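You operate a simulated robot arm through the tools that you are given. There is no shell and no other tool.

The job below is to be done with a simulated robot arm. You get a single attempt, and the scene is never put back.

## Task
Wipe the dust mark off the deck and stack the slats there, longest at the bottom.
Fine: use the orange pad and put it back. Set down upright: orange pad. What is to be rubbed or washed off counts as gone when no trace of it is left.

The check looks at the end state, three seconds after you hand in, the way a careful person would. Anything else that was tipped, shoved, dropped, spilled or broken makes it a failure.

## Robot
A 7-joint arm with a two-finger gripper, fixed in place. Base frame: the origin is at the foot of the arm, x ahead of it, y to its left, z up; the work surface is at about z = 1. Readings come in m, degrees, newtons and seconds.
With the tool pointing down near the work surface it reaches from about 0.28 to 0.72 m from the base axis. Its first joint turns from -166.0 to 166.0 degrees. Payload 2.94 kg.
The TCP is the grasp point between the finger pads, 0.03 m short of the fingertips. In the tool frame z runs along the fingers and y along their closing line. Largest opening 0.138 m; the body of the gripper starts 0.109 m behind the TCP.
Orientation is that of the tool frame in the base frame, as a unit quaternion [w, x, y, z]. With the fingers straight down and closing along the base's y, the tool's x points along the base's -x, its y along +y and its z along -z.

## Interface
- The arm moves only by the tool move_arm. Its argument "targets" is a list that holds one entry, the list of rows, each a list of 7 numbers: the shift along the base's x, y, z in m, then the turn, a rotation vector about the base's x, y, z in degrees, then the gripper command, from -1 (fully open) to 1 (shut), values between in proportion. In form: [[[x, y, z, rx, ry, rz, grip], ...]]. A call has 1 to 20 rows; each row is the pose to reach, as a shift and turn from the pose commanded when the call began. Each row takes 0.2 s and may step no farther than 0.05 m and 8.6 degrees from the row before; otherwise, or with a gripper value out of range, the whole call is refused. Where a pose cannot be reached the arm comes as near as it can. A force on the tool above 40 N (or 10 N above the force at the start of the call, whichever is more), or a blocked arm, ends the call early, and 0.2 s more pass. Each finger halts on what it meets, pressing with about 37 N; the grip force reading is that of the motor and also rises with nothing between the fingers. The clock runs only during rows and for 0.2 s after the last one: add rows that repeat a pose to give the fingers time. The reply holds the time, the measured pose of the TCP, the force on the tool along the base axes, the opening and the grip force, in the units named above and with some noise, with the torque about the TCP (base axes, N m) and any sound that the robot's microphone picked up, and new pictures: "pictures" is both (left out), scene, wrist or none.
- Cameras (640 x 400 px; columns grow to the right, rows downward): "scene" is fixed at [0.2204, -0.5014, 1.5702]; the picture's right is [0.71, -0.70, 0.00], its down [-0.61, -0.61, -0.51] and it looks along [0.36, 0.36, -0.86] (base axes); focal length 235 px, centre (320, 200). "wrist" rides on the gripper at [0.071, 0.019, -0.146] in the tool frame; the picture's right is [-0.26, 0.97, 0.00], its down [-0.85, -0.23, -0.48] and it looks along [-0.46, -0.12, 0.88] (tool axes); focal length 280 px, centre (320, 200). There is no depth. A picture from a camera that has moved, and an enlarged one, comes with that camera's place and axes in the base frame and with its lens.
- raise_lower(by): slides the trunk up (or, below 0, down) by that many m; the arm rides with it, the base frame stays. It gives what a move gives, with no picture.
- zoom(camera, box): a new picture of the part [left, top, right, bottom] of that camera's present view, enlarged. The clock stands still meanwhile.
- job_done(): hands the job in; it is judged then, once.

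Places have to be worked out from the pictures, the camera data and where the tool is seen. Open the gripper and draw the arm clear of the work before you hand the job in, unless the task says otherwise.

The tools are called after "Call:" as a command line: name --argument value ..., lists and objects as JSON in quotes. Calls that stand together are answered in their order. move_arm: Moves the arm, as the interface text tells. Its arguments: {"type":"object","properties":{"targets":{"type":"array","items":{"type":"array","items":{"type":"array","items":{"type":"number"}}}},"pictures":{"type":"string","enum":["both","scene","wrist","none"]}},"required":["targets"]} The other tools are called the same way: raise_lower (by) slides the trunk up or down; zoom (camera, box) takes an enlarged picture of a part of a camera's view; job_done () hands the job in.

At the start:

```text
time_s: 0.0
eef_pos: [0.4744, -0.1651, 1.2621]
orientation: [0.0, 0.0, 1.0, -0.001]
contact_force: [-0.3, 0.1, -0.7]
torque: [-0.02, 0.0, 0.01]
opening: 0.1381
gripper_force: 0.0
trunk travel left (down, up): [-0.425, 0.029]
```

scene: 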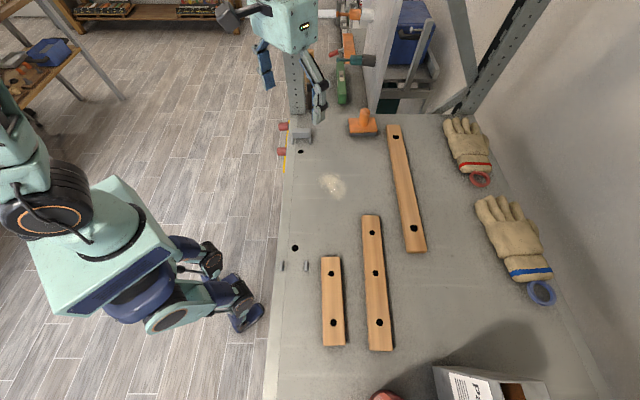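
wrist: 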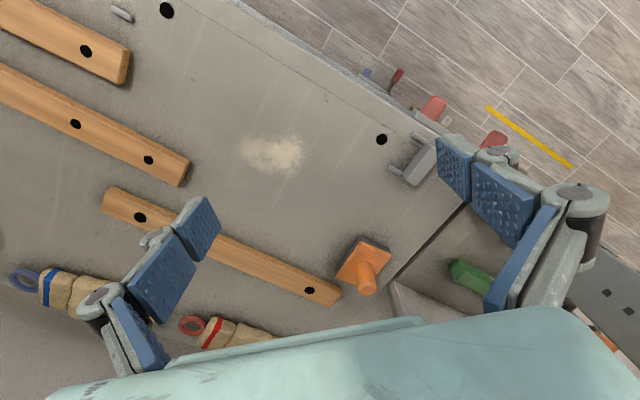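

The dust mark seems to lie near (0.52, -0.25), the pad near (0.78, -0.16), and the long slat's centre near (0.68, -0.38). I'll zoom in on each of them before moving anything.

Call:
zoom --camera "scene" --box '[270, 90, 430, 190]'

Call:
zoom --camera "wrist" --box '[300, 100, 460, 300]'

Call:
zoom --camera "scene" --box '[260, 200, 450, 360]'

Call:
zoom --camera "wrist" --box '[200, 110, 350, 210]'

```text
4.00 times, centred on (350, 140) of scene
camera zoom: at [0.2204, -0.5014, 1.5702], right [0.71, -0.7, 0.0], down [-0.61, -0.61, -0.51], along [0.36, 0.36, -0.86], focal length 941 px, centre (200, 440)
```

zoom: 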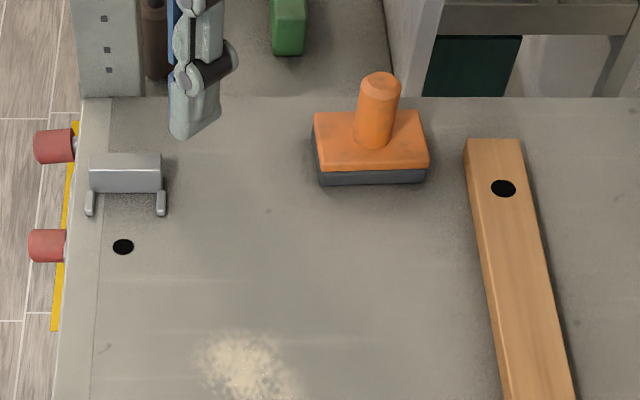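

```text
2.00 times, centred on (380, 200) of wrist
camera zoom: at [0.4032, -0.1465, 1.4095], right [0.26, 0.97, 0.0], down [0.85, -0.23, 0.48], along [0.46, -0.12, -0.88], focal length 561 px, centre (200, 200)
```

zoom: 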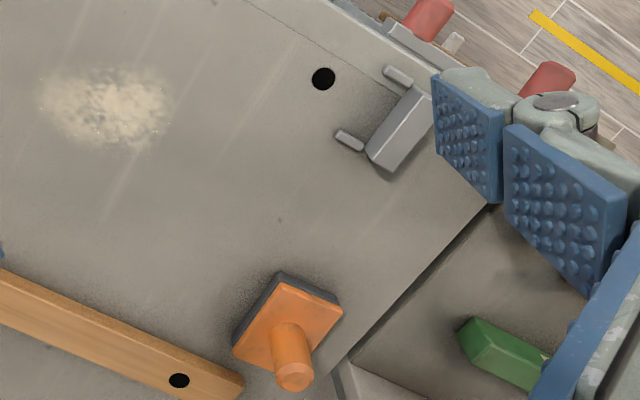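

```text
2.50 times, centred on (355, 280) of scene
camera zoom: at [0.2204, -0.5014, 1.5702], right [0.71, -0.7, 0.0], down [-0.61, -0.61, -0.51], along [0.36, 0.36, -0.86], focal length 588 px, centre (232, 0)
```

zoom: 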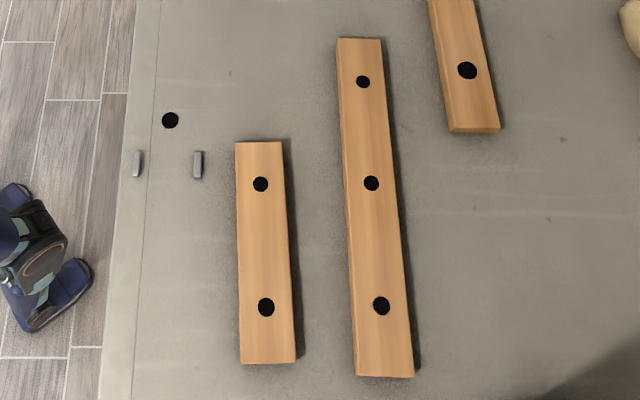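

```text
4.00 times, centred on (275, 160) of wrist
camera zoom: at [0.4032, -0.1465, 1.4095], right [0.26, 0.97, 0.0], down [0.85, -0.23, 0.48], along [0.46, -0.12, -0.88], focal length 1122 px, centre (500, 360)
```

zoom: 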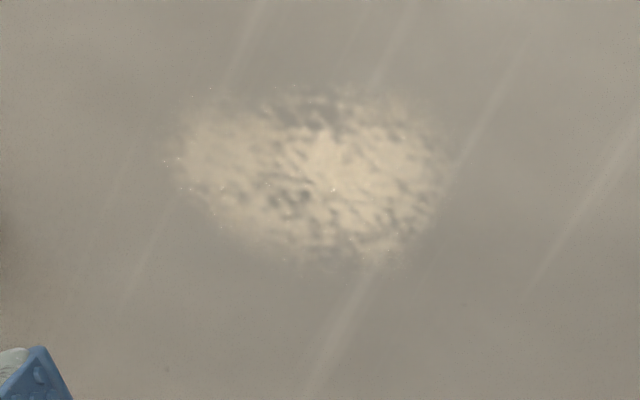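

The pad is a block about 0.09 by 0.06 m with a round handle that tops out near z = 1.08, centred around (0.755, -0.162). That is just past the quoted reach, so I'll move out above it and see what pose the arm actually gets to.

Call:
move_arm --targets '[[[0.045, 0, -0.01, 0, 0, 0, -1], [0.09, 0, -0.02, 0, 0, 0, -1], [0.135, 0, -0.03, 0, 0, 0, -1], [0.18, 0, -0.04, 0, 0, 0, -1], [0.225, 0, -0.05, 0, 0, 0, -1], [0.26, 0, -0.06, 0, 0, 0, -1], [0.28, 0, -0.06, 0, 0, 0, -1], [0.28, 0, -0.06, 0, 0, 0, -1]]]'

```text
time_s: 1.8
eef_pos: [0.6789, -0.1478, 1.1885]
orientation: [0.0, 0.0, 1.0, 0.0]
contact_force: [-0.4, -0.5, 0.1]
torque: [-0.04, -0.03, 0.0]
opening: 0.1379
gripper_force: 0.0
out of reach, approached as far as the arm can: row 5, 6, 7, 8
trunk travel left (down, up): [-0.425, 0.029]
camera wrist: at [0.6082, -0.129, 1.3361], right [0.26, 0.97, 0.0], down [0.85, -0.23, 0.48], along [0.46, -0.12, -0.88], focal length 280 px, centre (320, 200)
```

scene: 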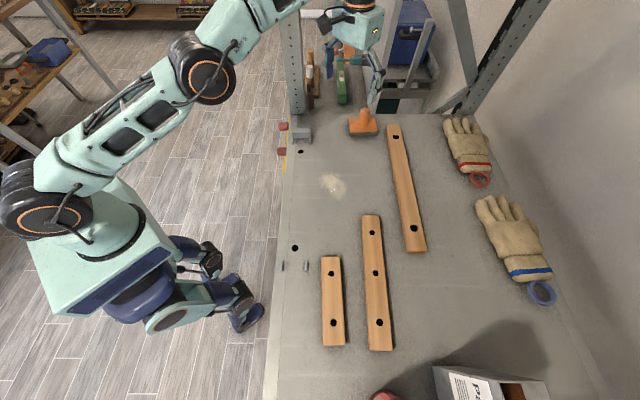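
wrist: 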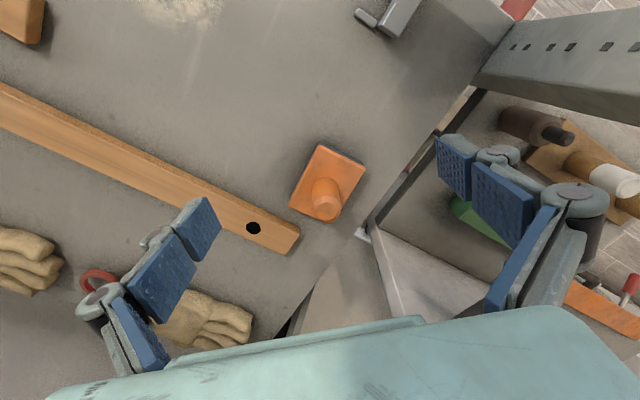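

At z ≈ 1.19 the vertical tool stops about 0.695 m out, so the pad needs the fingers tilted outward. I'll tilt in place about base y and see how much reach that adds.

Call:
move_arm --targets '[[[0, 0, 0, 0, -8, 0, -1], [0, 0, 0, 0, -16, 0, -1], [0, 0, 0, 0, -24, 0, -1], [0, 0, 0, 0, -24, 0, -1], [0, 0, 0, 0, -24, 0, -1]]]'

```text
time_s: 3.0
eef_pos: [0.6797, -0.1495, 1.1877]
orientation: [0.208, 0.0, 0.978, 0.0]
contact_force: [0.9, -0.7, -0.2]
torque: [-0.01, 0.0, -0.01]
opening: 0.138
gripper_force: 0.0
trunk travel left (down, up): [-0.425, 0.029]
camera wrist: at [0.5565, -0.1302, 1.2924], right [0.24, 0.97, 0.11], down [0.58, -0.23, 0.78], along [0.78, -0.12, -0.62], focal length 280 px, centre (320, 200)
```

scene: 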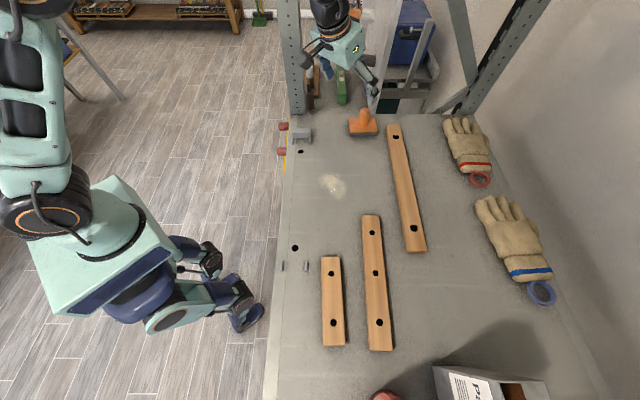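
wrist: 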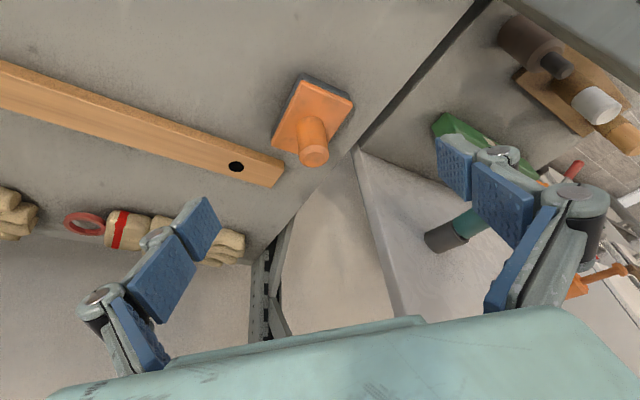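

The 24° tilt gives enough reach, and the new wrist view puts the handle axis at (0.756, -0.161). I'll move over it and lower to z ≈ 1.064 with the fingers open.

Call:
move_arm --targets '[[[0.04, -0.006, 0, 0, -24, 0, -1], [0.076, -0.0115, 0, 0, -24, 0, -1], [0.076, -0.0115, -0.04, 0, -24, 0, -1], [0.076, -0.0115, -0.08, 0, -24, 0, -1], [0.076, -0.0115, -0.1, 0, -24, 0, -1], [0.076, -0.0115, -0.1, 0, -24, 0, -1]]]'

```text
refused: row 1 steps farther than a row can; nothing moved
```

Turns are measured from the pose at the start of the call, so I'll resend the move with zero turn.

Call:
move_arm --targets '[[[0.04, -0.006, 0, 0, 0, 0, -1], [0.076, -0.0115, 0, 0, 0, 0, -1], [0.076, -0.0115, -0.04, 0, 0, 0, -1], [0.076, -0.0115, -0.08, 0, 0, 0, -1], [0.076, -0.0115, -0.1, 0, 0, 0, -1], [0.076, -0.0115, -0.1, 0, 0, 0, -1]]]'

```text
time_s: 4.4
eef_pos: [0.7526, -0.162, 1.0856]
orientation: [0.208, 0.0, 0.978, -0.001]
contact_force: [0.4, -0.4, 0.5]
torque: [-0.01, 0.0, 0.03]
opening: 0.1382
gripper_force: 0.0
trunk travel left (down, up): [-0.425, 0.029]
camera wrist: at [0.6293, -0.1423, 1.1907], right [0.24, 0.97, 0.11], down [0.58, -0.23, 0.78], along [0.78, -0.12, -0.62], focal length 280 px, centre (320, 200)
```

scene: 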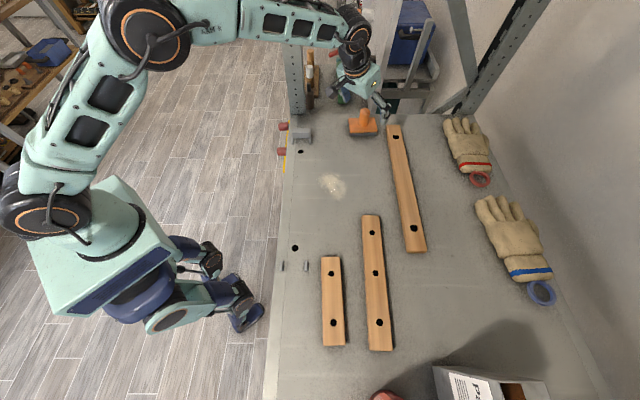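
wrist: 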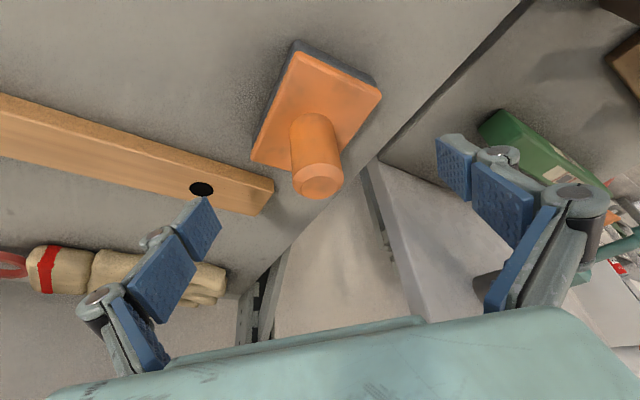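

The handle lies between the fingers. I'll narrow the opening part way, lower to z ≈ 1.064, then close on it.

Call:
move_arm --targets '[[[0.004, 0.0005, 0, 0, 0, 0, 0], [0.004, 0.0005, 0, 0, 0, 0, 0], [0.004, 0.0005, 0, 0, 0, 0, 0], [0.004, 0.0005, -0.011, 0, 0, 0, 0], [0.004, 0.0005, -0.0216, 0, 0, 0, 0], [0.004, 0.0005, -0.0216, 0, 0, 0, 0.3], [0.004, 0.0005, -0.0216, 0, 0, 0, 1], [0.004, 0.0005, -0.0216, 0, 0, 0, 1], [0.004, 0.0005, -0.0216, 0, 0, 0, 1]]]'

```text
time_s: 6.4
eef_pos: [0.7584, -0.1616, 1.063]
orientation: [0.208, 0.0, 0.978, 0.0]
contact_force: [0.2, -0.3, -0.2]
torque: [-0.08, 0.01, -0.04]
opening: 0.0298
gripper_force: 36.9
trunk travel left (down, up): [-0.425, 0.029]
camera wrist: at [0.6351, -0.1428, 1.1685], right [0.24, 0.97, 0.11], down [0.58, -0.23, 0.78], along [0.78, -0.12, -0.62], focal length 280 px, centre (320, 200)
```

scene: 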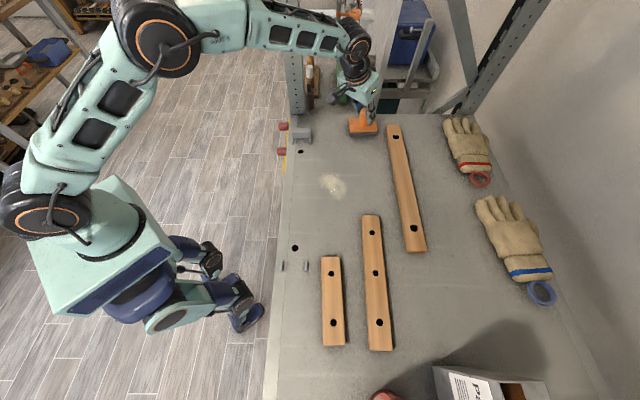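
wrist: 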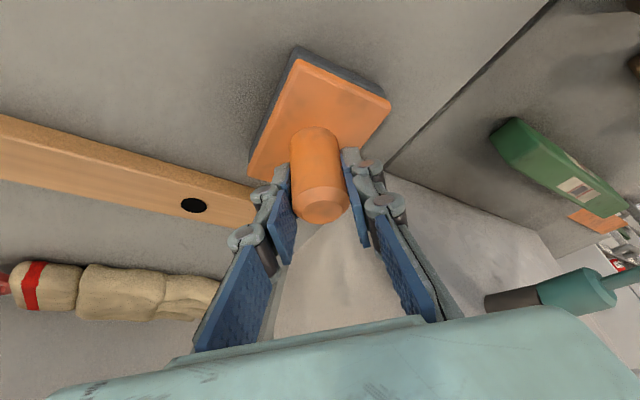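

Grip is firm at 0.030 m opening. I'll lift the pad, carry it over the mark, and hover about 1 cm above the deck.

Call:
move_arm --targets '[[[0, 0, 0.03, 0, 0, 0, 1], [0, 0, 0.06, 0, 0, 0, 1], [-0.04, -0.015, 0.06, 0, 0, 0, 1], [-0.08, -0.03, 0.06, 0, 0, 0, 1], [-0.12, -0.046, 0.06, 0, 0, 0, 1], [-0.16, -0.061, 0.06, 0, 0, 0, 1], [-0.2, -0.076, 0.06, 0, 0, 0, 1], [-0.237, -0.09, 0.06, 0, 0, 0, 1], [-0.237, -0.09, 0.03, 0, 0, 0, 1], [-0.237, -0.09, 0.01, 0, 0, 0, 1], [-0.237, -0.09, 0.01, 0, 0, 0, 1]]]'

```text
time_s: 8.8
eef_pos: [0.5231, -0.2507, 1.0726]
orientation: [0.208, 0.0, 0.978, 0.0]
contact_force: [0.3, -0.5, -1.5]
torque: [0.02, 0.02, -0.01]
opening: 0.0297
gripper_force: 36.8
trunk travel left (down, up): [-0.425, 0.029]
camera wrist: at [0.3988, -0.2318, 1.1774], right [0.24, 0.97, 0.11], down [0.58, -0.23, 0.78], along [0.78, -0.12, -0.62], focal length 280 px, centre (320, 200)
```

scene: 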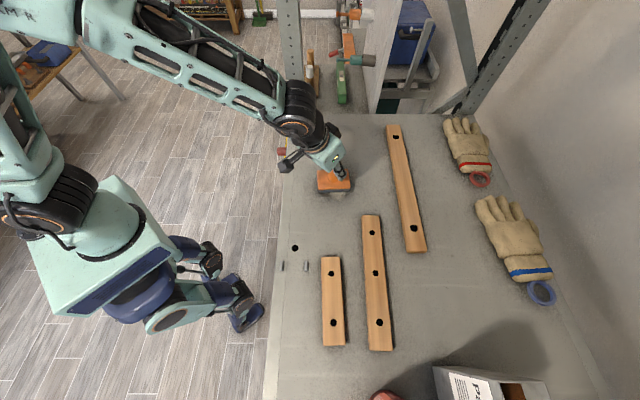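
wrist: 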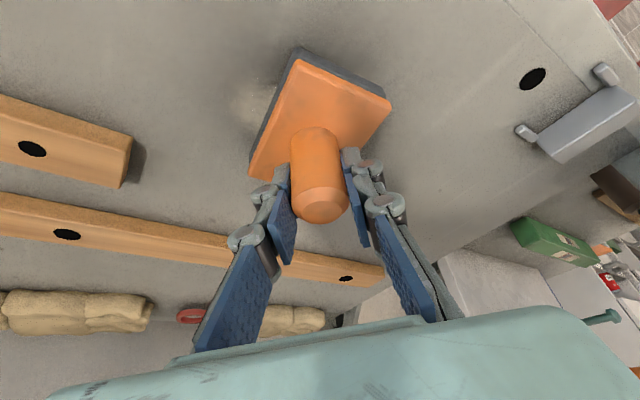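

The pad is above the mark, so I'll lower it gently in small steps and read the force.

Call:
move_arm --targets '[[[0, 0, -0.005, 0, 0, 0, 1], [0, 0, -0.009, 0, 0, 0, 1], [0, 0, -0.011, 0, 0, 0, 1], [0, 0, -0.012, 0, 0, 0, 1], [0, 0, -0.012, 0, 0, 0, 1]]]' --pictures "none"

```text
time_s: 10.0
eef_pos: [0.5222, -0.2504, 1.0631]
orientation: [0.21, 0.0, 0.978, -0.001]
contact_force: [2.7, -0.8, 6.9]
torque: [-0.48, -0.26, 0.16]
opening: 0.0297
gripper_force: 36.6
trunk travel left (down, up): [-0.425, 0.029]
```

Light contact now, about 7 N. I'll rub over the whole mark in rows, pressing 1 mm further.

Call:
move_arm --targets '[[[0, 0.03, -0.001, 0, 0, 0, 1], [0, 0.055, -0.001, 0, 0, 0, 1], [0.035, 0.05, -0.001, 0, 0, 0, 1], [0.035, 0.01, -0.001, 0, 0, 0, 1], [0.035, -0.03, -0.001, 0, 0, 0, 1], [0.035, -0.06, -0.001, 0, 0, 0, 1], [0, -0.06, -0.001, 0, 0, 0, 1], [0, -0.02, -0.001, 0, 0, 0, 1], [0, 0.02, -0.001, 0, 0, 0, 1], [0, 0.055, -0.001, 0, 0, 0, 1], [-0.035, 0.055, -0.001, 0, 0, 0, 1], [-0.035, 0.015, -0.001, 0, 0, 0, 1], [-0.035, -0.025, -0.001, 0, 0, 0, 1], [-0.035, -0.06, -0.001, 0, 0, 0, 1], [0, -0.06, -0.001, 0, 0, 0, 1], [0.03, -0.03, -0.001, 0, 0, 0, 1], [0.03, 0.01, -0.001, 0, 0, 0, 1], [-0.01, 0.02, -0.001, 0, 0, 0, 1], [-0.03, -0.02, -0.001, 0, 0, 0, 1], [0, 0, -0.001, 0, 0, 0, 1]]]' --pictures "none"

Call:
move_arm --targets '[[[0, 0, 0.02, 0, 0, 0, 1], [0, 0, 0.05, 0, 0, 0, 1], [0.03, 0.04, 0.07, 0, 0, 0, 1], [0.05, 0.08, 0.07, 0, 0, 0, 1], [0.08, 0.11, 0.07, 0, 0, 0, 1], [0.08, 0.11, 0.07, 0, 0, 0, 1]]]'

```text
time_s: 14.2
eef_pos: [0.5262, -0.2491, 1.0639]
orientation: [0.208, 0.001, 0.978, 0.0]
contact_force: [-0.1, 0.0, -0.9]
torque: [0.03, -0.01, 0.0]
opening: 0.0295
gripper_force: 36.9
trunk travel left (down, up): [-0.425, 0.029]
```

```text
refused: row 3 steps farther than a row can; nothing moved
```

The force has dropped to nothing at the end of the rub, so I'll lift a little, move aside, and look at both the pad and the mark.

Call:
move_arm --targets '[[[0, 0, 0.02, 0, 0, 0, 1], [0, 0, 0.05, 0, 0, 0, 1], [0.02, 0.03, 0.07, 0, 0, 0, 1], [0.04, 0.06, 0.07, 0, 0, 0, 1], [0.06, 0.09, 0.07, 0, 0, 0, 1], [0.06, 0.09, 0.07, 0, 0, 0, 1]]]'

Call:
zoom --camera "scene" --box '[270, 110, 430, 210]'

```text
time_s: 15.6
eef_pos: [0.5834, -0.1611, 1.1301]
orientation: [0.208, 0.0, 0.978, 0.0]
contact_force: [0.5, -0.1, -1.2]
torque: [-0.01, 0.0, -0.02]
opening: 0.0297
gripper_force: 37.2
trunk travel left (down, up): [-0.425, 0.029]
camera wrist: at [0.4595, -0.1412, 1.2355], right [0.24, 0.97, 0.11], down [0.58, -0.23, 0.78], along [0.78, -0.12, -0.62], focal length 280 px, centre (320, 200)
```

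scene: 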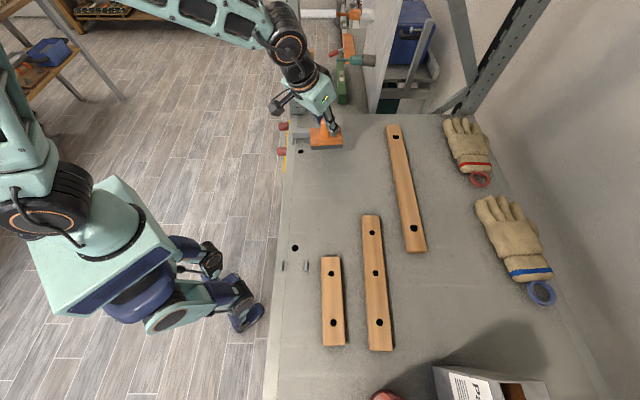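
wrist: 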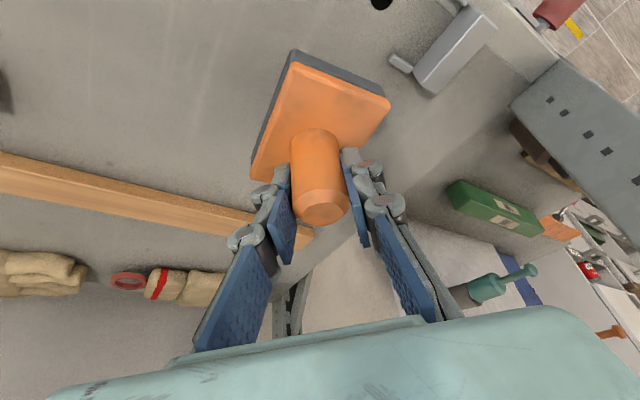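

```text
4.00 times, centred on (350, 160) of scene
camera zoom: at [0.2204, -0.5014, 1.5702], right [0.71, -0.7, 0.0], down [-0.61, -0.61, -0.51], along [0.36, 0.36, -0.86], focal length 941 px, centre (200, 360)
```

zoom: 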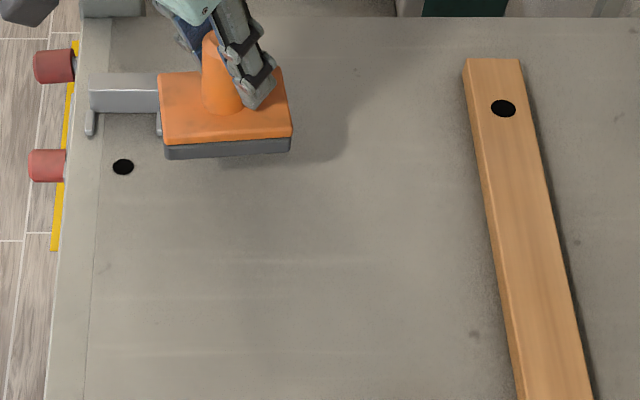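

The mark looks gone from here. I'll zoom in harder on that patch to check for faint traces.

Call:
zoom --camera "scene" --box '[300, 155, 364, 219]'

Call:
zoom --camera "wrist" --box '[0, 0, 260, 160]'

```text
6.25 times, centred on (332, 187) of scene
camera zoom: at [0.2204, -0.5014, 1.5702], right [0.71, -0.7, 0.0], down [-0.61, -0.61, -0.51], along [0.36, 0.36, -0.86], focal length 1471 px, centre (245, 281)
```

zoom: 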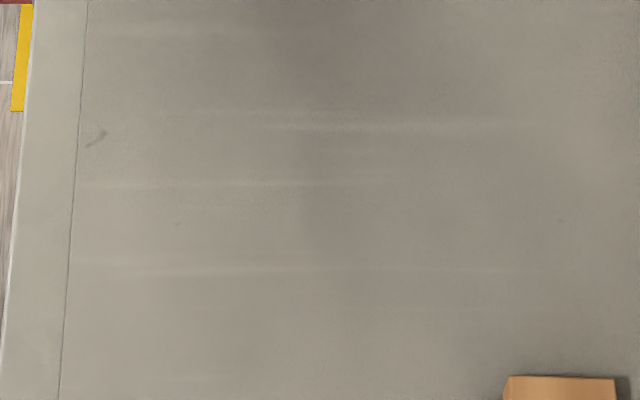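

```text
2.46 times, centred on (130, 80) of wrist
camera zoom: at [0.4595, -0.1412, 1.2355], right [0.24, 0.97, 0.11], down [0.58, -0.23, 0.78], along [0.78, -0.12, -0.62], focal length 690 px, centre (788, 495)
```

zoom: 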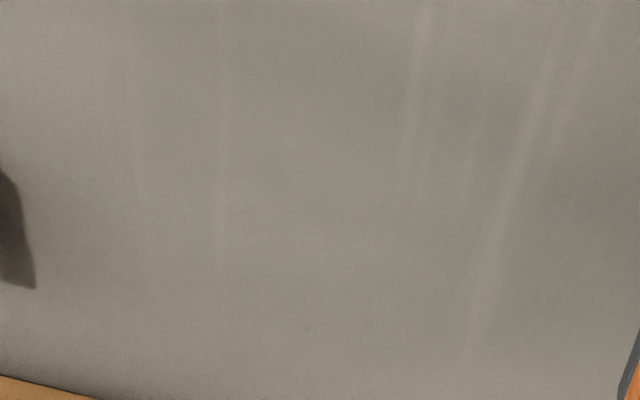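

No trace shows in either view; the faint streaks were there before I wiped. Now I'll carry the pad back to its original spot and stop just above the deck.

Call:
move_arm --targets '[[[0.04, 0, 0, 0, 0, 0, 1], [0.08, 0, 0, 0, 0, 0, 1], [0.12, 0, 0, 0, 0, 0, 1], [0.155, 0, 0, 0, 0, 0, 1], [0.177, 0, 0, 0, 0, 0, 1], [0.177, 0, -0.03, 0, 0, 0, 1], [0.177, 0, -0.055, 0, 0, 0, 1], [0.177, 0, -0.062, 0, 0, 0, 1], [0.177, 0, -0.066, 0, 0, 0, 1], [0.177, 0, -0.067, 0, 0, 0, 1], [0.177, 0, -0.067, 0, 0, 0, 1]]]'

```text
time_s: 18.0
eef_pos: [0.7594, -0.1632, 1.0643]
orientation: [0.208, -0.001, 0.978, 0.0]
contact_force: [-0.5, -0.1, -0.7]
torque: [0.01, 0.0, 0.01]
opening: 0.0295
gripper_force: 37.4
trunk travel left (down, up): [-0.425, 0.029]
camera wrist: at [0.6364, -0.1438, 1.1696], right [0.24, 0.97, 0.11], down [0.58, -0.23, 0.78], along [0.78, -0.12, -0.62], focal length 280 px, centre (320, 200)
```

scene: 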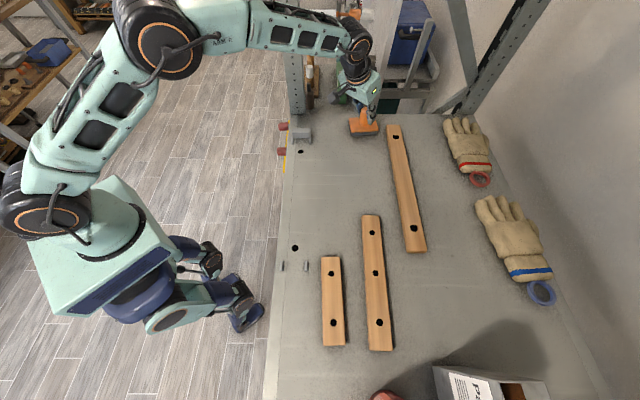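
wrist: 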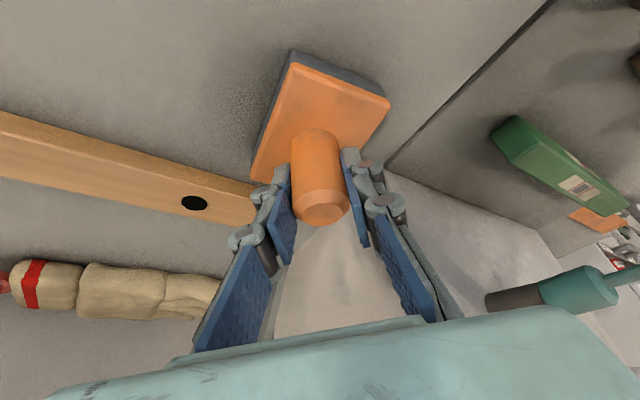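

The pad is back over its spot, but the force reads slightly negative, so it may still be hanging. I'll lower in half-millimetre steps until there is contact.

Call:
move_arm --targets '[[[0, 0.001, -0.001, 0, 0, 0, 1], [0, 0.001, -0.0015, 0, 0, 0, 1], [0, 0.001, -0.0015, 0, 0, 0, 1]]]' --pictures "none"

```text
time_s: 18.8
eef_pos: [0.7592, -0.1623, 1.0624]
orientation: [0.207, 0.0, 0.978, -0.001]
contact_force: [-0.1, 0.1, -0.5]
torque: [-0.12, -0.04, 0.0]
opening: 0.0298
gripper_force: 37.4
trunk travel left (down, up): [-0.425, 0.029]
```

The torque is starting to change, which suggests contact. One more millimetre.

Call:
move_arm --targets '[[[0, 0, -0.0007, 0, 0, 0, 1], [0, 0, -0.0012, 0, 0, 0, 1], [0, 0, -0.0012, 0, 0, 0, 1]]]' --pictures "none"

```text
time_s: 19.6
eef_pos: [0.7595, -0.1615, 1.0625]
orientation: [0.208, 0.0, 0.978, 0.0]
contact_force: [-1.1, -1.2, 1.8]
torque: [-0.19, -0.04, -0.02]
opening: 0.0299
gripper_force: 36.9
trunk travel left (down, up): [-0.425, 0.029]
```

The pad is resting on the deck (+1.8 N). I'll open partly, rise straight up clear of the handle, and look at it.

Call:
move_arm --targets '[[[0, 0, 0, 0, 0, 0, 0.4], [0, 0, 0, 0, 0, 0, 0.1], [0, 0, 0, 0, 0, 0, 0], [0, 0, 0, 0, 0, 0, 0], [0, 0, 0.03, 0, 0, 0, 0], [0, 0, 0.07, 0, 0, 0, 0], [-0.02, 0, 0.11, 0, 0, 0, 0], [-0.05, 0, 0.14, 0, 0, 0, -0.3], [-0.09, 0, 0.14, 0, 0, 0, -0.3], [-0.09, 0, 0.14, 0, 0, 0, -0.3]]]'

Call:
zoom --camera "scene" --box '[270, 90, 430, 190]'

```text
time_s: 21.8
eef_pos: [0.6684, -0.16, 1.198]
orientation: [0.207, 0.0, 0.978, 0.0]
contact_force: [0.1, 0.2, 0.6]
torque: [0.03, -0.03, -0.02]
opening: 0.0895
gripper_force: 0.1
trunk travel left (down, up): [-0.425, 0.029]
camera wrist: at [0.5455, -0.1402, 1.3035], right [0.24, 0.97, 0.11], down [0.58, -0.23, 0.78], along [0.78, -0.12, -0.62], focal length 280 px, centre (320, 200)
```

scene: 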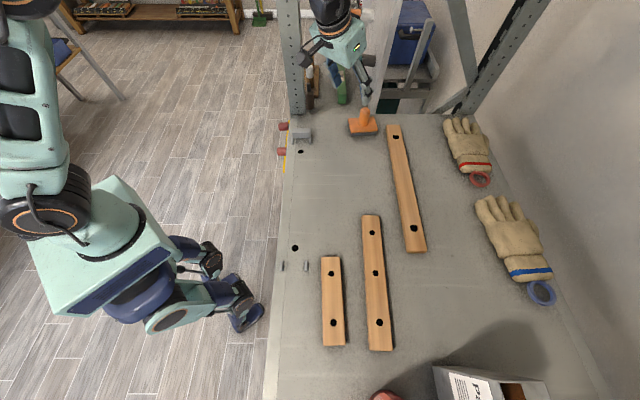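
wrist: 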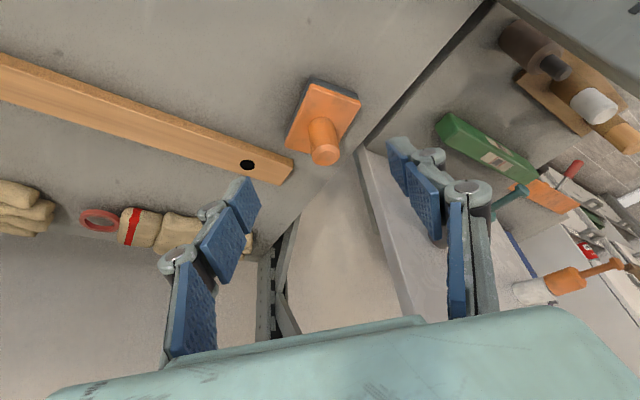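

```text
4.00 times, centred on (350, 140) of scene
camera zoom: at [0.2204, -0.5014, 1.5702], right [0.71, -0.7, 0.0], down [-0.61, -0.61, -0.51], along [0.36, 0.36, -0.86], focal length 941 px, centre (200, 440)
```

zoom: 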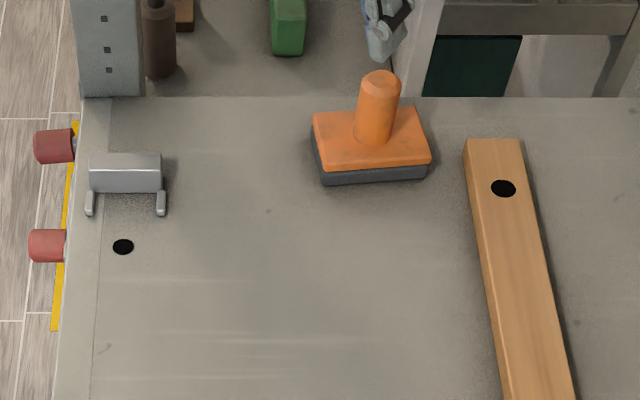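

The pad is upright on its old spot and the mark is clean. Next I'll back off, straighten the tool, and then yaw it so the closing line lies across the slats, which will also let me survey them from above.

Call:
move_arm --targets '[[[-0.04, -0.02, 0.01, 0, 6, 0, -0.3], [-0.08, -0.04, 0.02, 0, 12, 0, -0.3], [-0.12, -0.06, 0.03, 0, 18, 0, -0.3], [-0.15, -0.09, 0.04, 0, 24, 0, -1], [-0.18, -0.12, 0.05, 0, 24, 0, -1], [-0.2, -0.14, 0.06, 0, 24, 0, -1]]]' --pictures "none"

Call:
move_arm --targets '[[[0, 0, 0.02, 0, 0, 8, -1], [0, 0, 0.04, 0, 0, 16, -1], [0, 0, 0.06, 0, 0, 24, -1], [0, 0, 0.08, 0, 0, 32, -1], [0, 0, 0.09, 0, 0, 40, -1], [0, 0, 0.09, 0, 0, 43.2, -1], [0, 0, 0.09, 0, 0, 43.2, -1]]]'

```text
time_s: 23.2
eef_pos: [0.471, -0.3026, 1.2617]
orientation: [-0.001, 0.0, 1.0, 0.001]
contact_force: [0.8, 0.0, -0.6]
torque: [-0.01, 0.0, 0.01]
opening: 0.138
gripper_force: 0.1
trunk travel left (down, up): [-0.425, 0.029]
```

```text
time_s: 24.8
eef_pos: [0.4715, -0.3012, 1.3536]
orientation: [0.0, -0.369, 0.93, 0.0]
contact_force: [0.0, -0.4, 0.0]
torque: [0.0, -0.01, 0.01]
opening: 0.1382
gripper_force: 0.1
trunk travel left (down, up): [-0.425, 0.029]
camera wrist: at [0.4064, -0.3351, 1.4981], right [-0.47, 0.88, 0.0], down [0.78, 0.41, 0.48], along [0.42, 0.22, -0.88], focal length 280 px, centre (320, 200)
```

scene: 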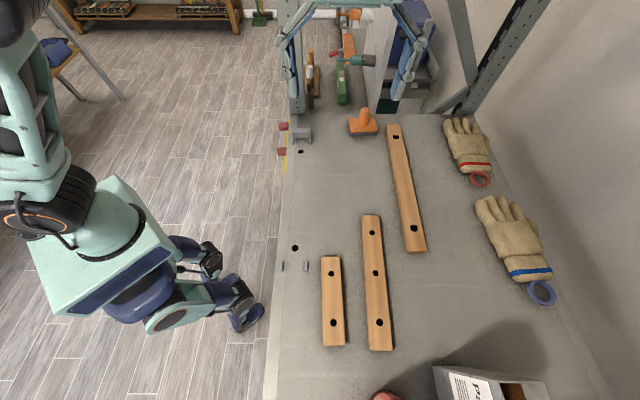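
wrist: 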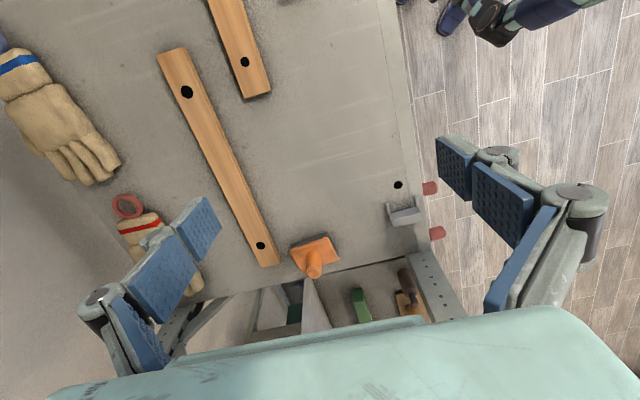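

I have a clear overhead view, so I'll zoom in to measure the slats and recheck the wiped patch.

Call:
zoom --camera "wrist" --box '[140, 30, 300, 130]'

Call:
zoom --camera "wrist" --box '[200, 180, 360, 280]'

Call:
zoom --camera "wrist" --box '[250, 80, 410, 180]'

Call:
zoom --camera "scene" --box '[380, 110, 460, 160]'

Call:
zoom --camera "scene" --box '[380, 210, 460, 260]'

```text
4.00 times, centred on (220, 80) of wrist
camera zoom: at [0.4064, -0.3351, 1.4981], right [-0.47, 0.88, 0.0], down [0.78, 0.41, 0.48], along [0.42, 0.22, -0.88], focal length 1122 px, centre (720, 680)
```

zoom: 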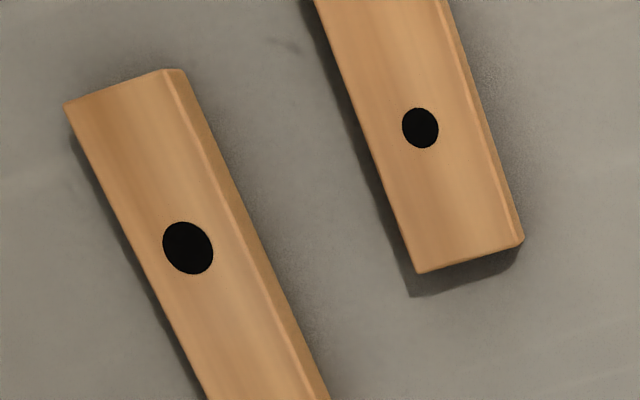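

```text
4.00 times, centred on (280, 230) of wrist
camera zoom: at [0.4064, -0.3351, 1.4981], right [-0.47, 0.88, 0.0], down [0.78, 0.41, 0.48], along [0.42, 0.22, -0.88], focal length 1122 px, centre (480, 80)
```

zoom: 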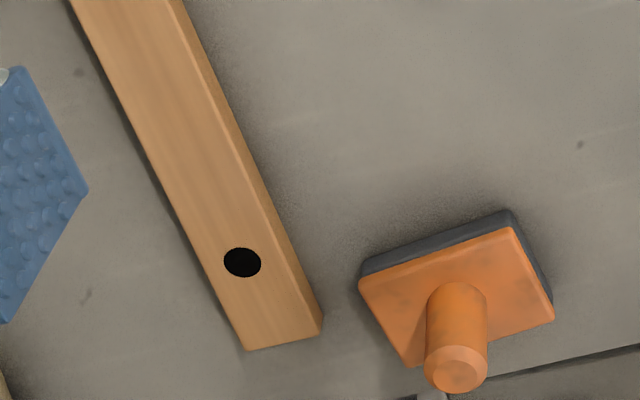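

```text
4.00 times, centred on (330, 130) of wrist
camera zoom: at [0.4064, -0.3351, 1.4981], right [-0.47, 0.88, 0.0], down [0.78, 0.41, 0.48], along [0.42, 0.22, -0.88], focal length 1122 px, centre (280, 480)
```

zoom: 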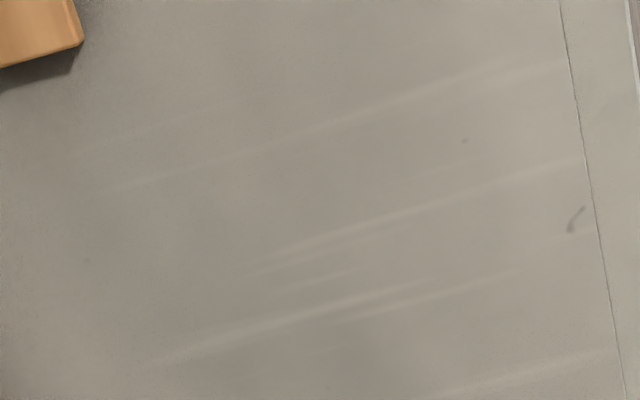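

```text
8.00 times, centred on (420, 135) of scene
camera zoom: at [0.2204, -0.5014, 1.5702], right [0.71, -0.7, 0.0], down [-0.61, -0.61, -0.51], along [0.36, 0.36, -0.86], focal length 1882 px, centre (-480, 720)
```

zoom: 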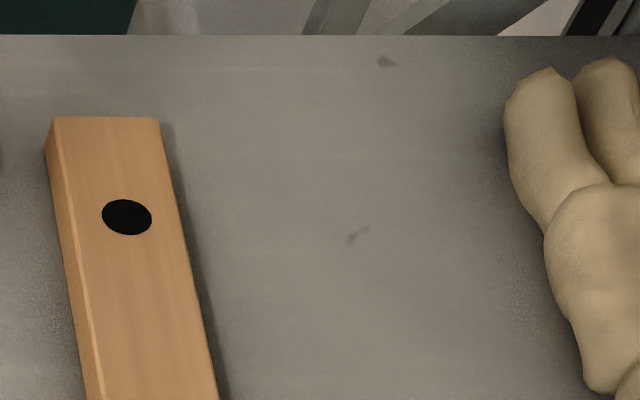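

```text
8.00 times, centred on (420, 235) of scene
camera zoom: at [0.2204, -0.5014, 1.5702], right [0.71, -0.7, 0.0], down [-0.61, -0.61, -0.51], along [0.36, 0.36, -0.86], focal length 1882 px, centre (-480, -80)
```

zoom: 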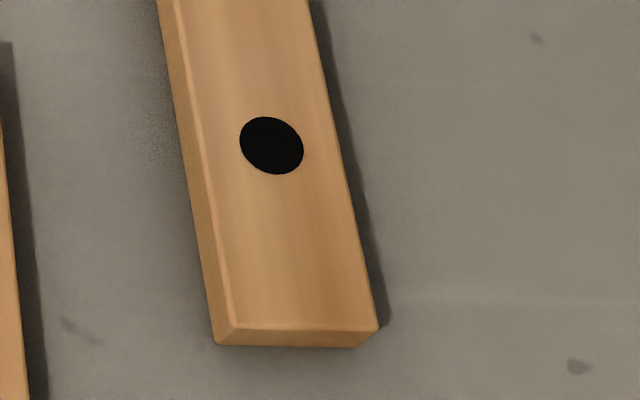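

The deck is clean. The long slat measures about 0.437 m by 0.046 m by 0.019 m, centred at (0.676, -0.386) and running at 43.4°. Its centre is 0.778 m out, so I'll check how far the vertical tool gets above it before adding only as much tilt as needed.

Call:
move_arm --targets '[[[0.03, -0.0125, -0.032, 0, 0, 0, -1], [0.06, -0.025, -0.064, 0, 0, 0, -1], [0.09, -0.0375, -0.096, 0, 0, 0, -1], [0.12, -0.05, -0.128, 0, 0, 0, -1], [0.15, -0.0625, -0.16, 0, 0, 0, -1], [0.18, -0.075, -0.192, 0, 0, 0, -1], [0.2, -0.083, -0.225, 0, 0, 0, -1], [0.209, -0.0855, -0.25, 0, 0, 0, -1], [0.209, -0.0855, -0.25, 0, 0, 0, -1]]]' --pictures "wrist"

```text
time_s: 26.8
eef_pos: [0.6257, -0.3585, 1.0936]
orientation: [0.0, -0.369, 0.93, 0.0]
contact_force: [0.1, 0.4, 0.4]
torque: [-0.03, 0.01, -0.02]
opening: 0.1378
gripper_force: 0.0
out of reach, approached as far as the arm can: row 4, 5, 6, 7, 8, 9
trunk travel left (down, up): [-0.425, 0.029]
camera wrist: at [0.5611, -0.3931, 1.2405], right [-0.47, 0.88, 0.0], down [0.78, 0.41, 0.48], along [0.42, 0.22, -0.88], focal length 280 px, centre (320, 200)
```

wrist: 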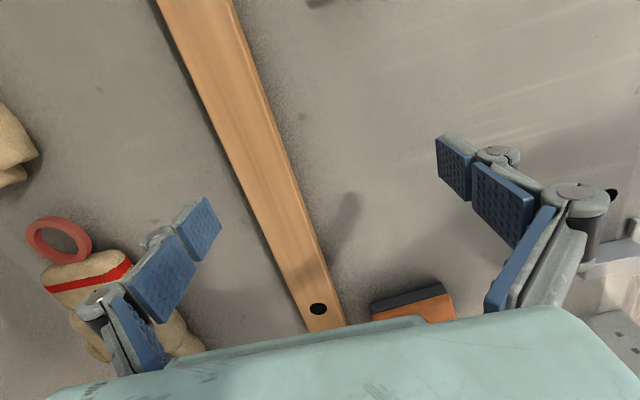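

The vertical tool reaches 0.721 m at z = 1.09, so a small tilt will do. I'll lean about 20° along the slat, which keeps the closing line square to it, plus about 6° outward.

Call:
move_arm --targets '[[[0, 0, 0.005, 3.1, -6.2, 0.3, -0.5], [0, 0, 0.005, 6.2, -12.4, 0.7, -0.2], [0.015, -0.009, 0.005, 9.38, -18.65, 1.05, 0], [0.05, -0.027, 0.005, 9.38, -18.65, 1.05, 0], [0.05, -0.027, 0.005, 9.38, -18.65, 1.05, 0]]]'

```text
time_s: 28.0
eef_pos: [0.6714, -0.3798, 1.0935]
orientation: [0.18, -0.371, 0.911, 0.017]
contact_force: [0.9, 0.5, -1.3]
torque: [0.0, 0.04, 0.01]
opening: 0.0691
gripper_force: 0.1
out of reach, approached as far as the arm can: row 4, 5
trunk travel left (down, up): [-0.425, 0.029]
camera wrist: at [0.5663, -0.4374, 1.2041], right [-0.49, 0.87, -0.01], down [0.57, 0.32, 0.76], along [0.67, 0.36, -0.65], focal length 280 px, centre (320, 200)
```

scene: 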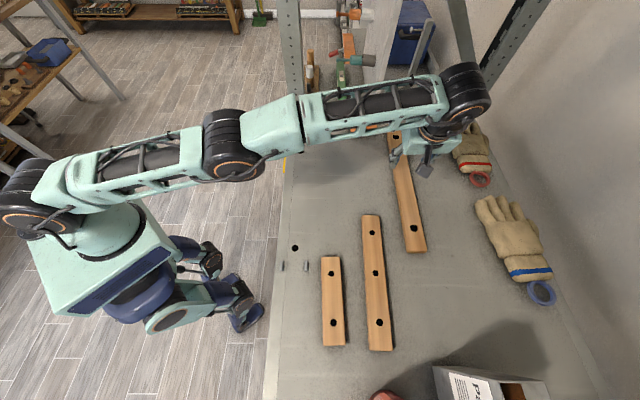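
wrist: 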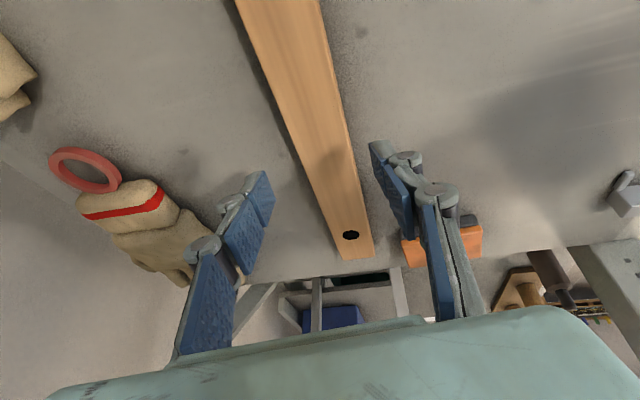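

I got to within 7 mm of the slat centre, and lower down the reach grows a little. I'll descend to just above the deck with the fingers straddling the slat at its middle.

Call:
move_arm --targets '[[[-0.004, -0.01, -0.01, 0, 0, 0, 0], [-0.004, -0.01, -0.025, 0, 0, 0, 0], [-0.004, -0.01, -0.04, 0, 0, 0, 0], [-0.004, -0.01, -0.05, 0, 0, 0, 0], [-0.004, -0.01, -0.05, 0, 0, 0, 0]]]'

Call:
zoom --camera "wrist" --box '[200, 50, 520, 250]'

Call:
zoom --camera "scene" --box '[360, 110, 480, 190]'

```text
time_s: 29.2
eef_pos: [0.667, -0.3886, 1.0466]
orientation: [0.18, -0.371, 0.911, 0.016]
contact_force: [-0.4, 0.2, 1.6]
torque: [0.0, 0.01, 0.01]
opening: 0.0688
gripper_force: 0.1
trunk travel left (down, up): [-0.425, 0.029]
camera wrist: at [0.5607, -0.4466, 1.1573], right [-0.48, 0.87, -0.01], down [0.57, 0.32, 0.76], along [0.67, 0.36, -0.65], focal length 280 px, centre (320, 200)
```

scene: 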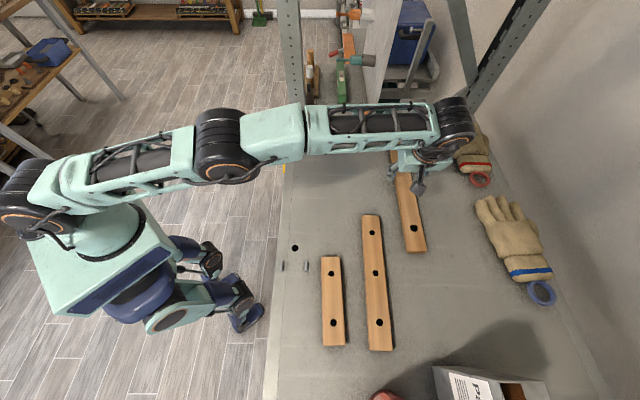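
wrist: 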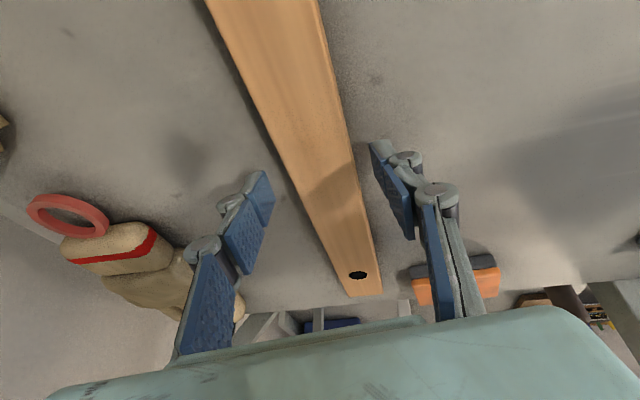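

```text
2.00 times, centred on (360, 150) of wrist
camera zoom: at [0.5607, -0.4466, 1.1573], right [-0.48, 0.87, -0.01], down [0.57, 0.32, 0.76], along [0.67, 0.36, -0.65], focal length 561 px, centre (240, 300)
```

zoom: 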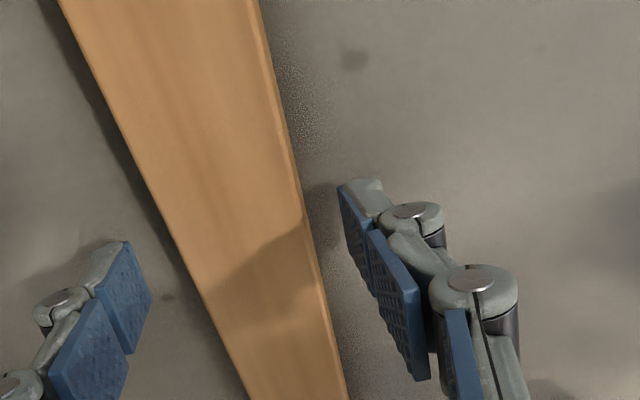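

```text
5.00 times, centred on (420, 150) of scene
camera zoom: at [0.2204, -0.5014, 1.5702], right [0.71, -0.7, 0.0], down [-0.61, -0.61, -0.51], along [0.36, 0.36, -0.86], focal length 1177 px, centre (-180, 450)
```

zoom: 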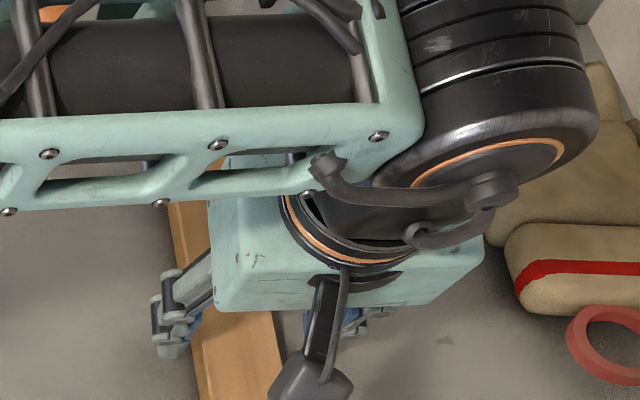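

The readings put the grasp point within about 1 mm of the slat's centreline and at its mid-length. I'll lower the last few millimetres, watching the force.

Call:
move_arm --targets '[[[0, 0, -0.004, 0, 0, 0, 0], [0, 0, -0.007, 0, 0, 0, 0], [0, 0, -0.009, 0, 0, 0, 0], [0, 0, -0.009, 0, 0, 0, 0]]]' --pictures "none"

```text
time_s: 30.2
eef_pos: [0.6666, -0.3884, 1.0377]
orientation: [0.18, -0.37, 0.911, 0.016]
contact_force: [0.1, 2.0, 0.5]
torque: [-0.01, 0.03, 0.02]
opening: 0.0691
gripper_force: 0.0
trunk travel left (down, up): [-0.425, 0.029]
```

No contact with the deck yet, so I'll close on the slat here.

Call:
move_arm --targets '[[[0, 0, -0.0005, 0, 0, 0, 0.2], [0, 0, -0.001, 0, 0, 0, 0.4], [0, 0, -0.001, 0, 0, 0, 1], [0, 0, -0.001, 0, 0, 0, 1]]]' --pictures "wrist"

```text
time_s: 31.2
eef_pos: [0.6676, -0.3877, 1.0372]
orientation: [0.182, -0.37, 0.911, 0.015]
contact_force: [2.3, -0.4, 4.4]
torque: [0.01, 0.11, -0.23]
opening: 0.0448
gripper_force: 37.5
trunk travel left (down, up): [-0.425, 0.029]
camera wrist: at [0.5612, -0.4454, 1.148], right [-0.48, 0.87, -0.01], down [0.57, 0.32, 0.76], along [0.67, 0.36, -0.65], focal length 280 px, centre (320, 200)
```

wrist: 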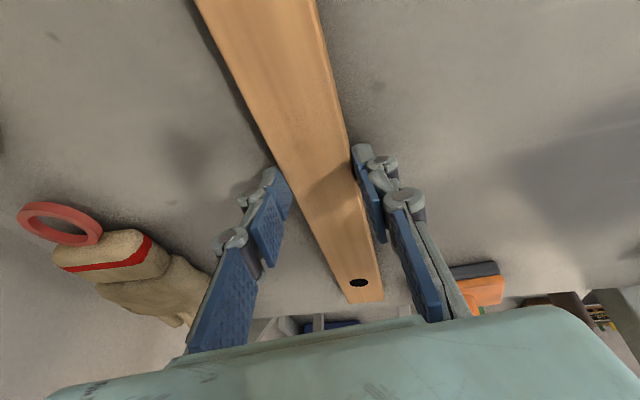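

The slat is gripped (0.045 m, 37 N). Before deciding between dragging and carrying, I'll try a small 8 mm lift and see whether it holds level.

Call:
move_arm --targets '[[[0, 0, 0.003, 0, 0, 0, 1], [-0.002, 0.001, 0.006, 0, 0, 0, 1], [-0.003, 0.002, 0.009, 0, 0, 0, 1], [-0.003, 0.002, 0.009, 0, 0, 0, 1]]]'

Call:
zoom --camera "scene" --box '[340, 110, 480, 270]'

```text
time_s: 32.2
eef_pos: [0.6636, -0.3869, 1.0442]
orientation: [0.181, -0.371, 0.911, 0.016]
contact_force: [-0.1, 0.4, -2.1]
torque: [-0.01, 0.01, -0.02]
opening: 0.0447
gripper_force: 37.4
trunk travel left (down, up): [-0.425, 0.029]
camera wrist: at [0.5581, -0.4439, 1.1557], right [-0.48, 0.87, -0.01], down [0.57, 0.32, 0.76], along [0.67, 0.36, -0.65], focal length 280 px, centre (320, 200)
```

scene: 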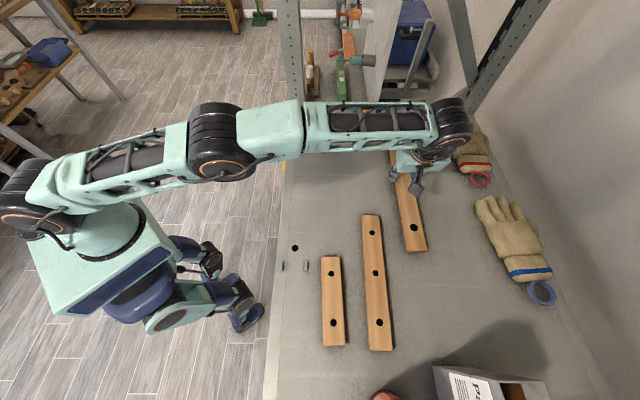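
wrist: 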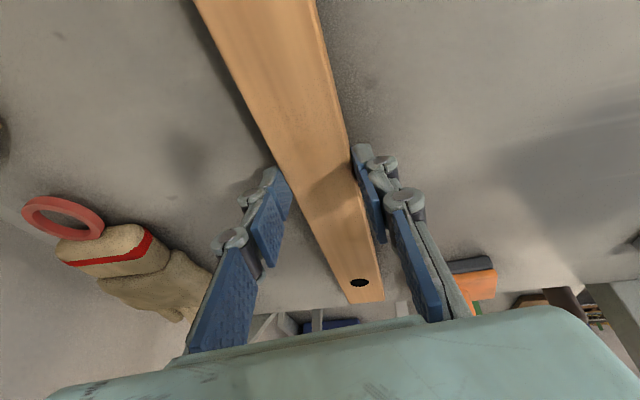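

```text
2.50 times, centred on (410, 190) of scene
camera zoom: at [0.2204, -0.5014, 1.5702], right [0.71, -0.7, 0.0], down [-0.61, -0.61, -0.51], along [0.36, 0.36, -0.86], focal length 588 px, centre (95, 225)
```

zoom: 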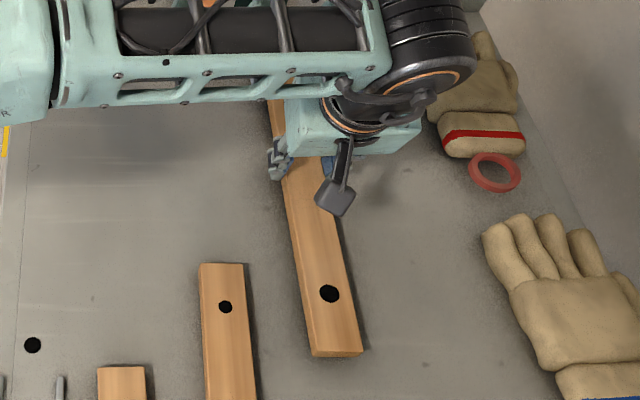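

The slat is off the deck, 2 N of weight with no torque, so it's balanced and held well enough to carry. The mark centre lies at (0.519, -0.252). I'll aim for slat centre (0.535, -0.237), which still covers the mark and clears the short slat, the pad and the bracket, and go high enough to clear the pad's handle.

Call:
move_arm --targets '[[[-0.015, 0, 0.025, 0, 0, 0, 1], [-0.03, 0, 0.05, 0, 0, 0, 1], [-0.045, 0, 0.08, 0, 0, 0, 1], [-0.06, 0.01, 0.105, 0, 0, 0, 1], [-0.08, 0.04, 0.105, 0, 0, 0, 1], [-0.1, 0.07, 0.105, 0, 0, 0, 1], [-0.12, 0.105, 0.105, 0, 0, 0, 1], [-0.1368, 0.1476, 0.105, 0, 0, 0, 1], [-0.1368, 0.1476, 0.105, 0, 0, 0, 1]]]'

```text
time_s: 34.2
eef_pos: [0.5268, -0.2399, 1.1498]
orientation: [0.18, -0.371, 0.911, 0.017]
contact_force: [-0.2, 0.0, -2.4]
torque: [-0.01, 0.03, 0.01]
opening: 0.0446
gripper_force: 37.3
trunk travel left (down, up): [-0.425, 0.029]
camera wrist: at [0.4205, -0.2965, 1.2615], right [-0.48, 0.87, -0.01], down [0.57, 0.32, 0.76], along [0.67, 0.36, -0.65], focal length 280 px, centre (320, 200)
```

scene: 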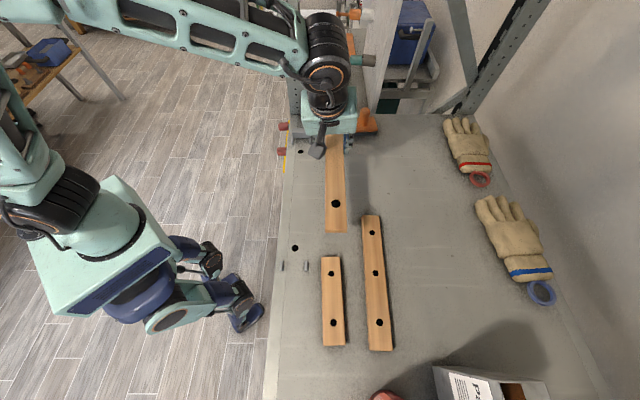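
wrist: 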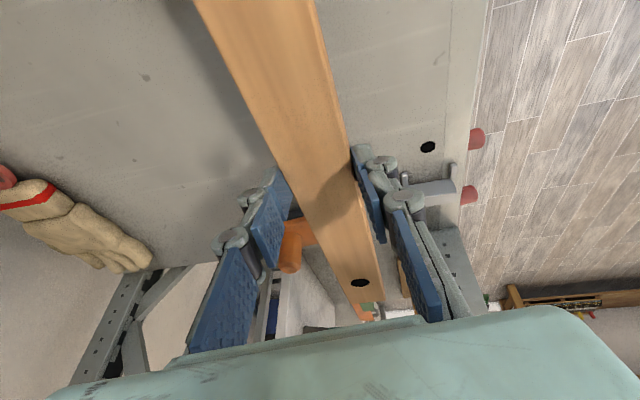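

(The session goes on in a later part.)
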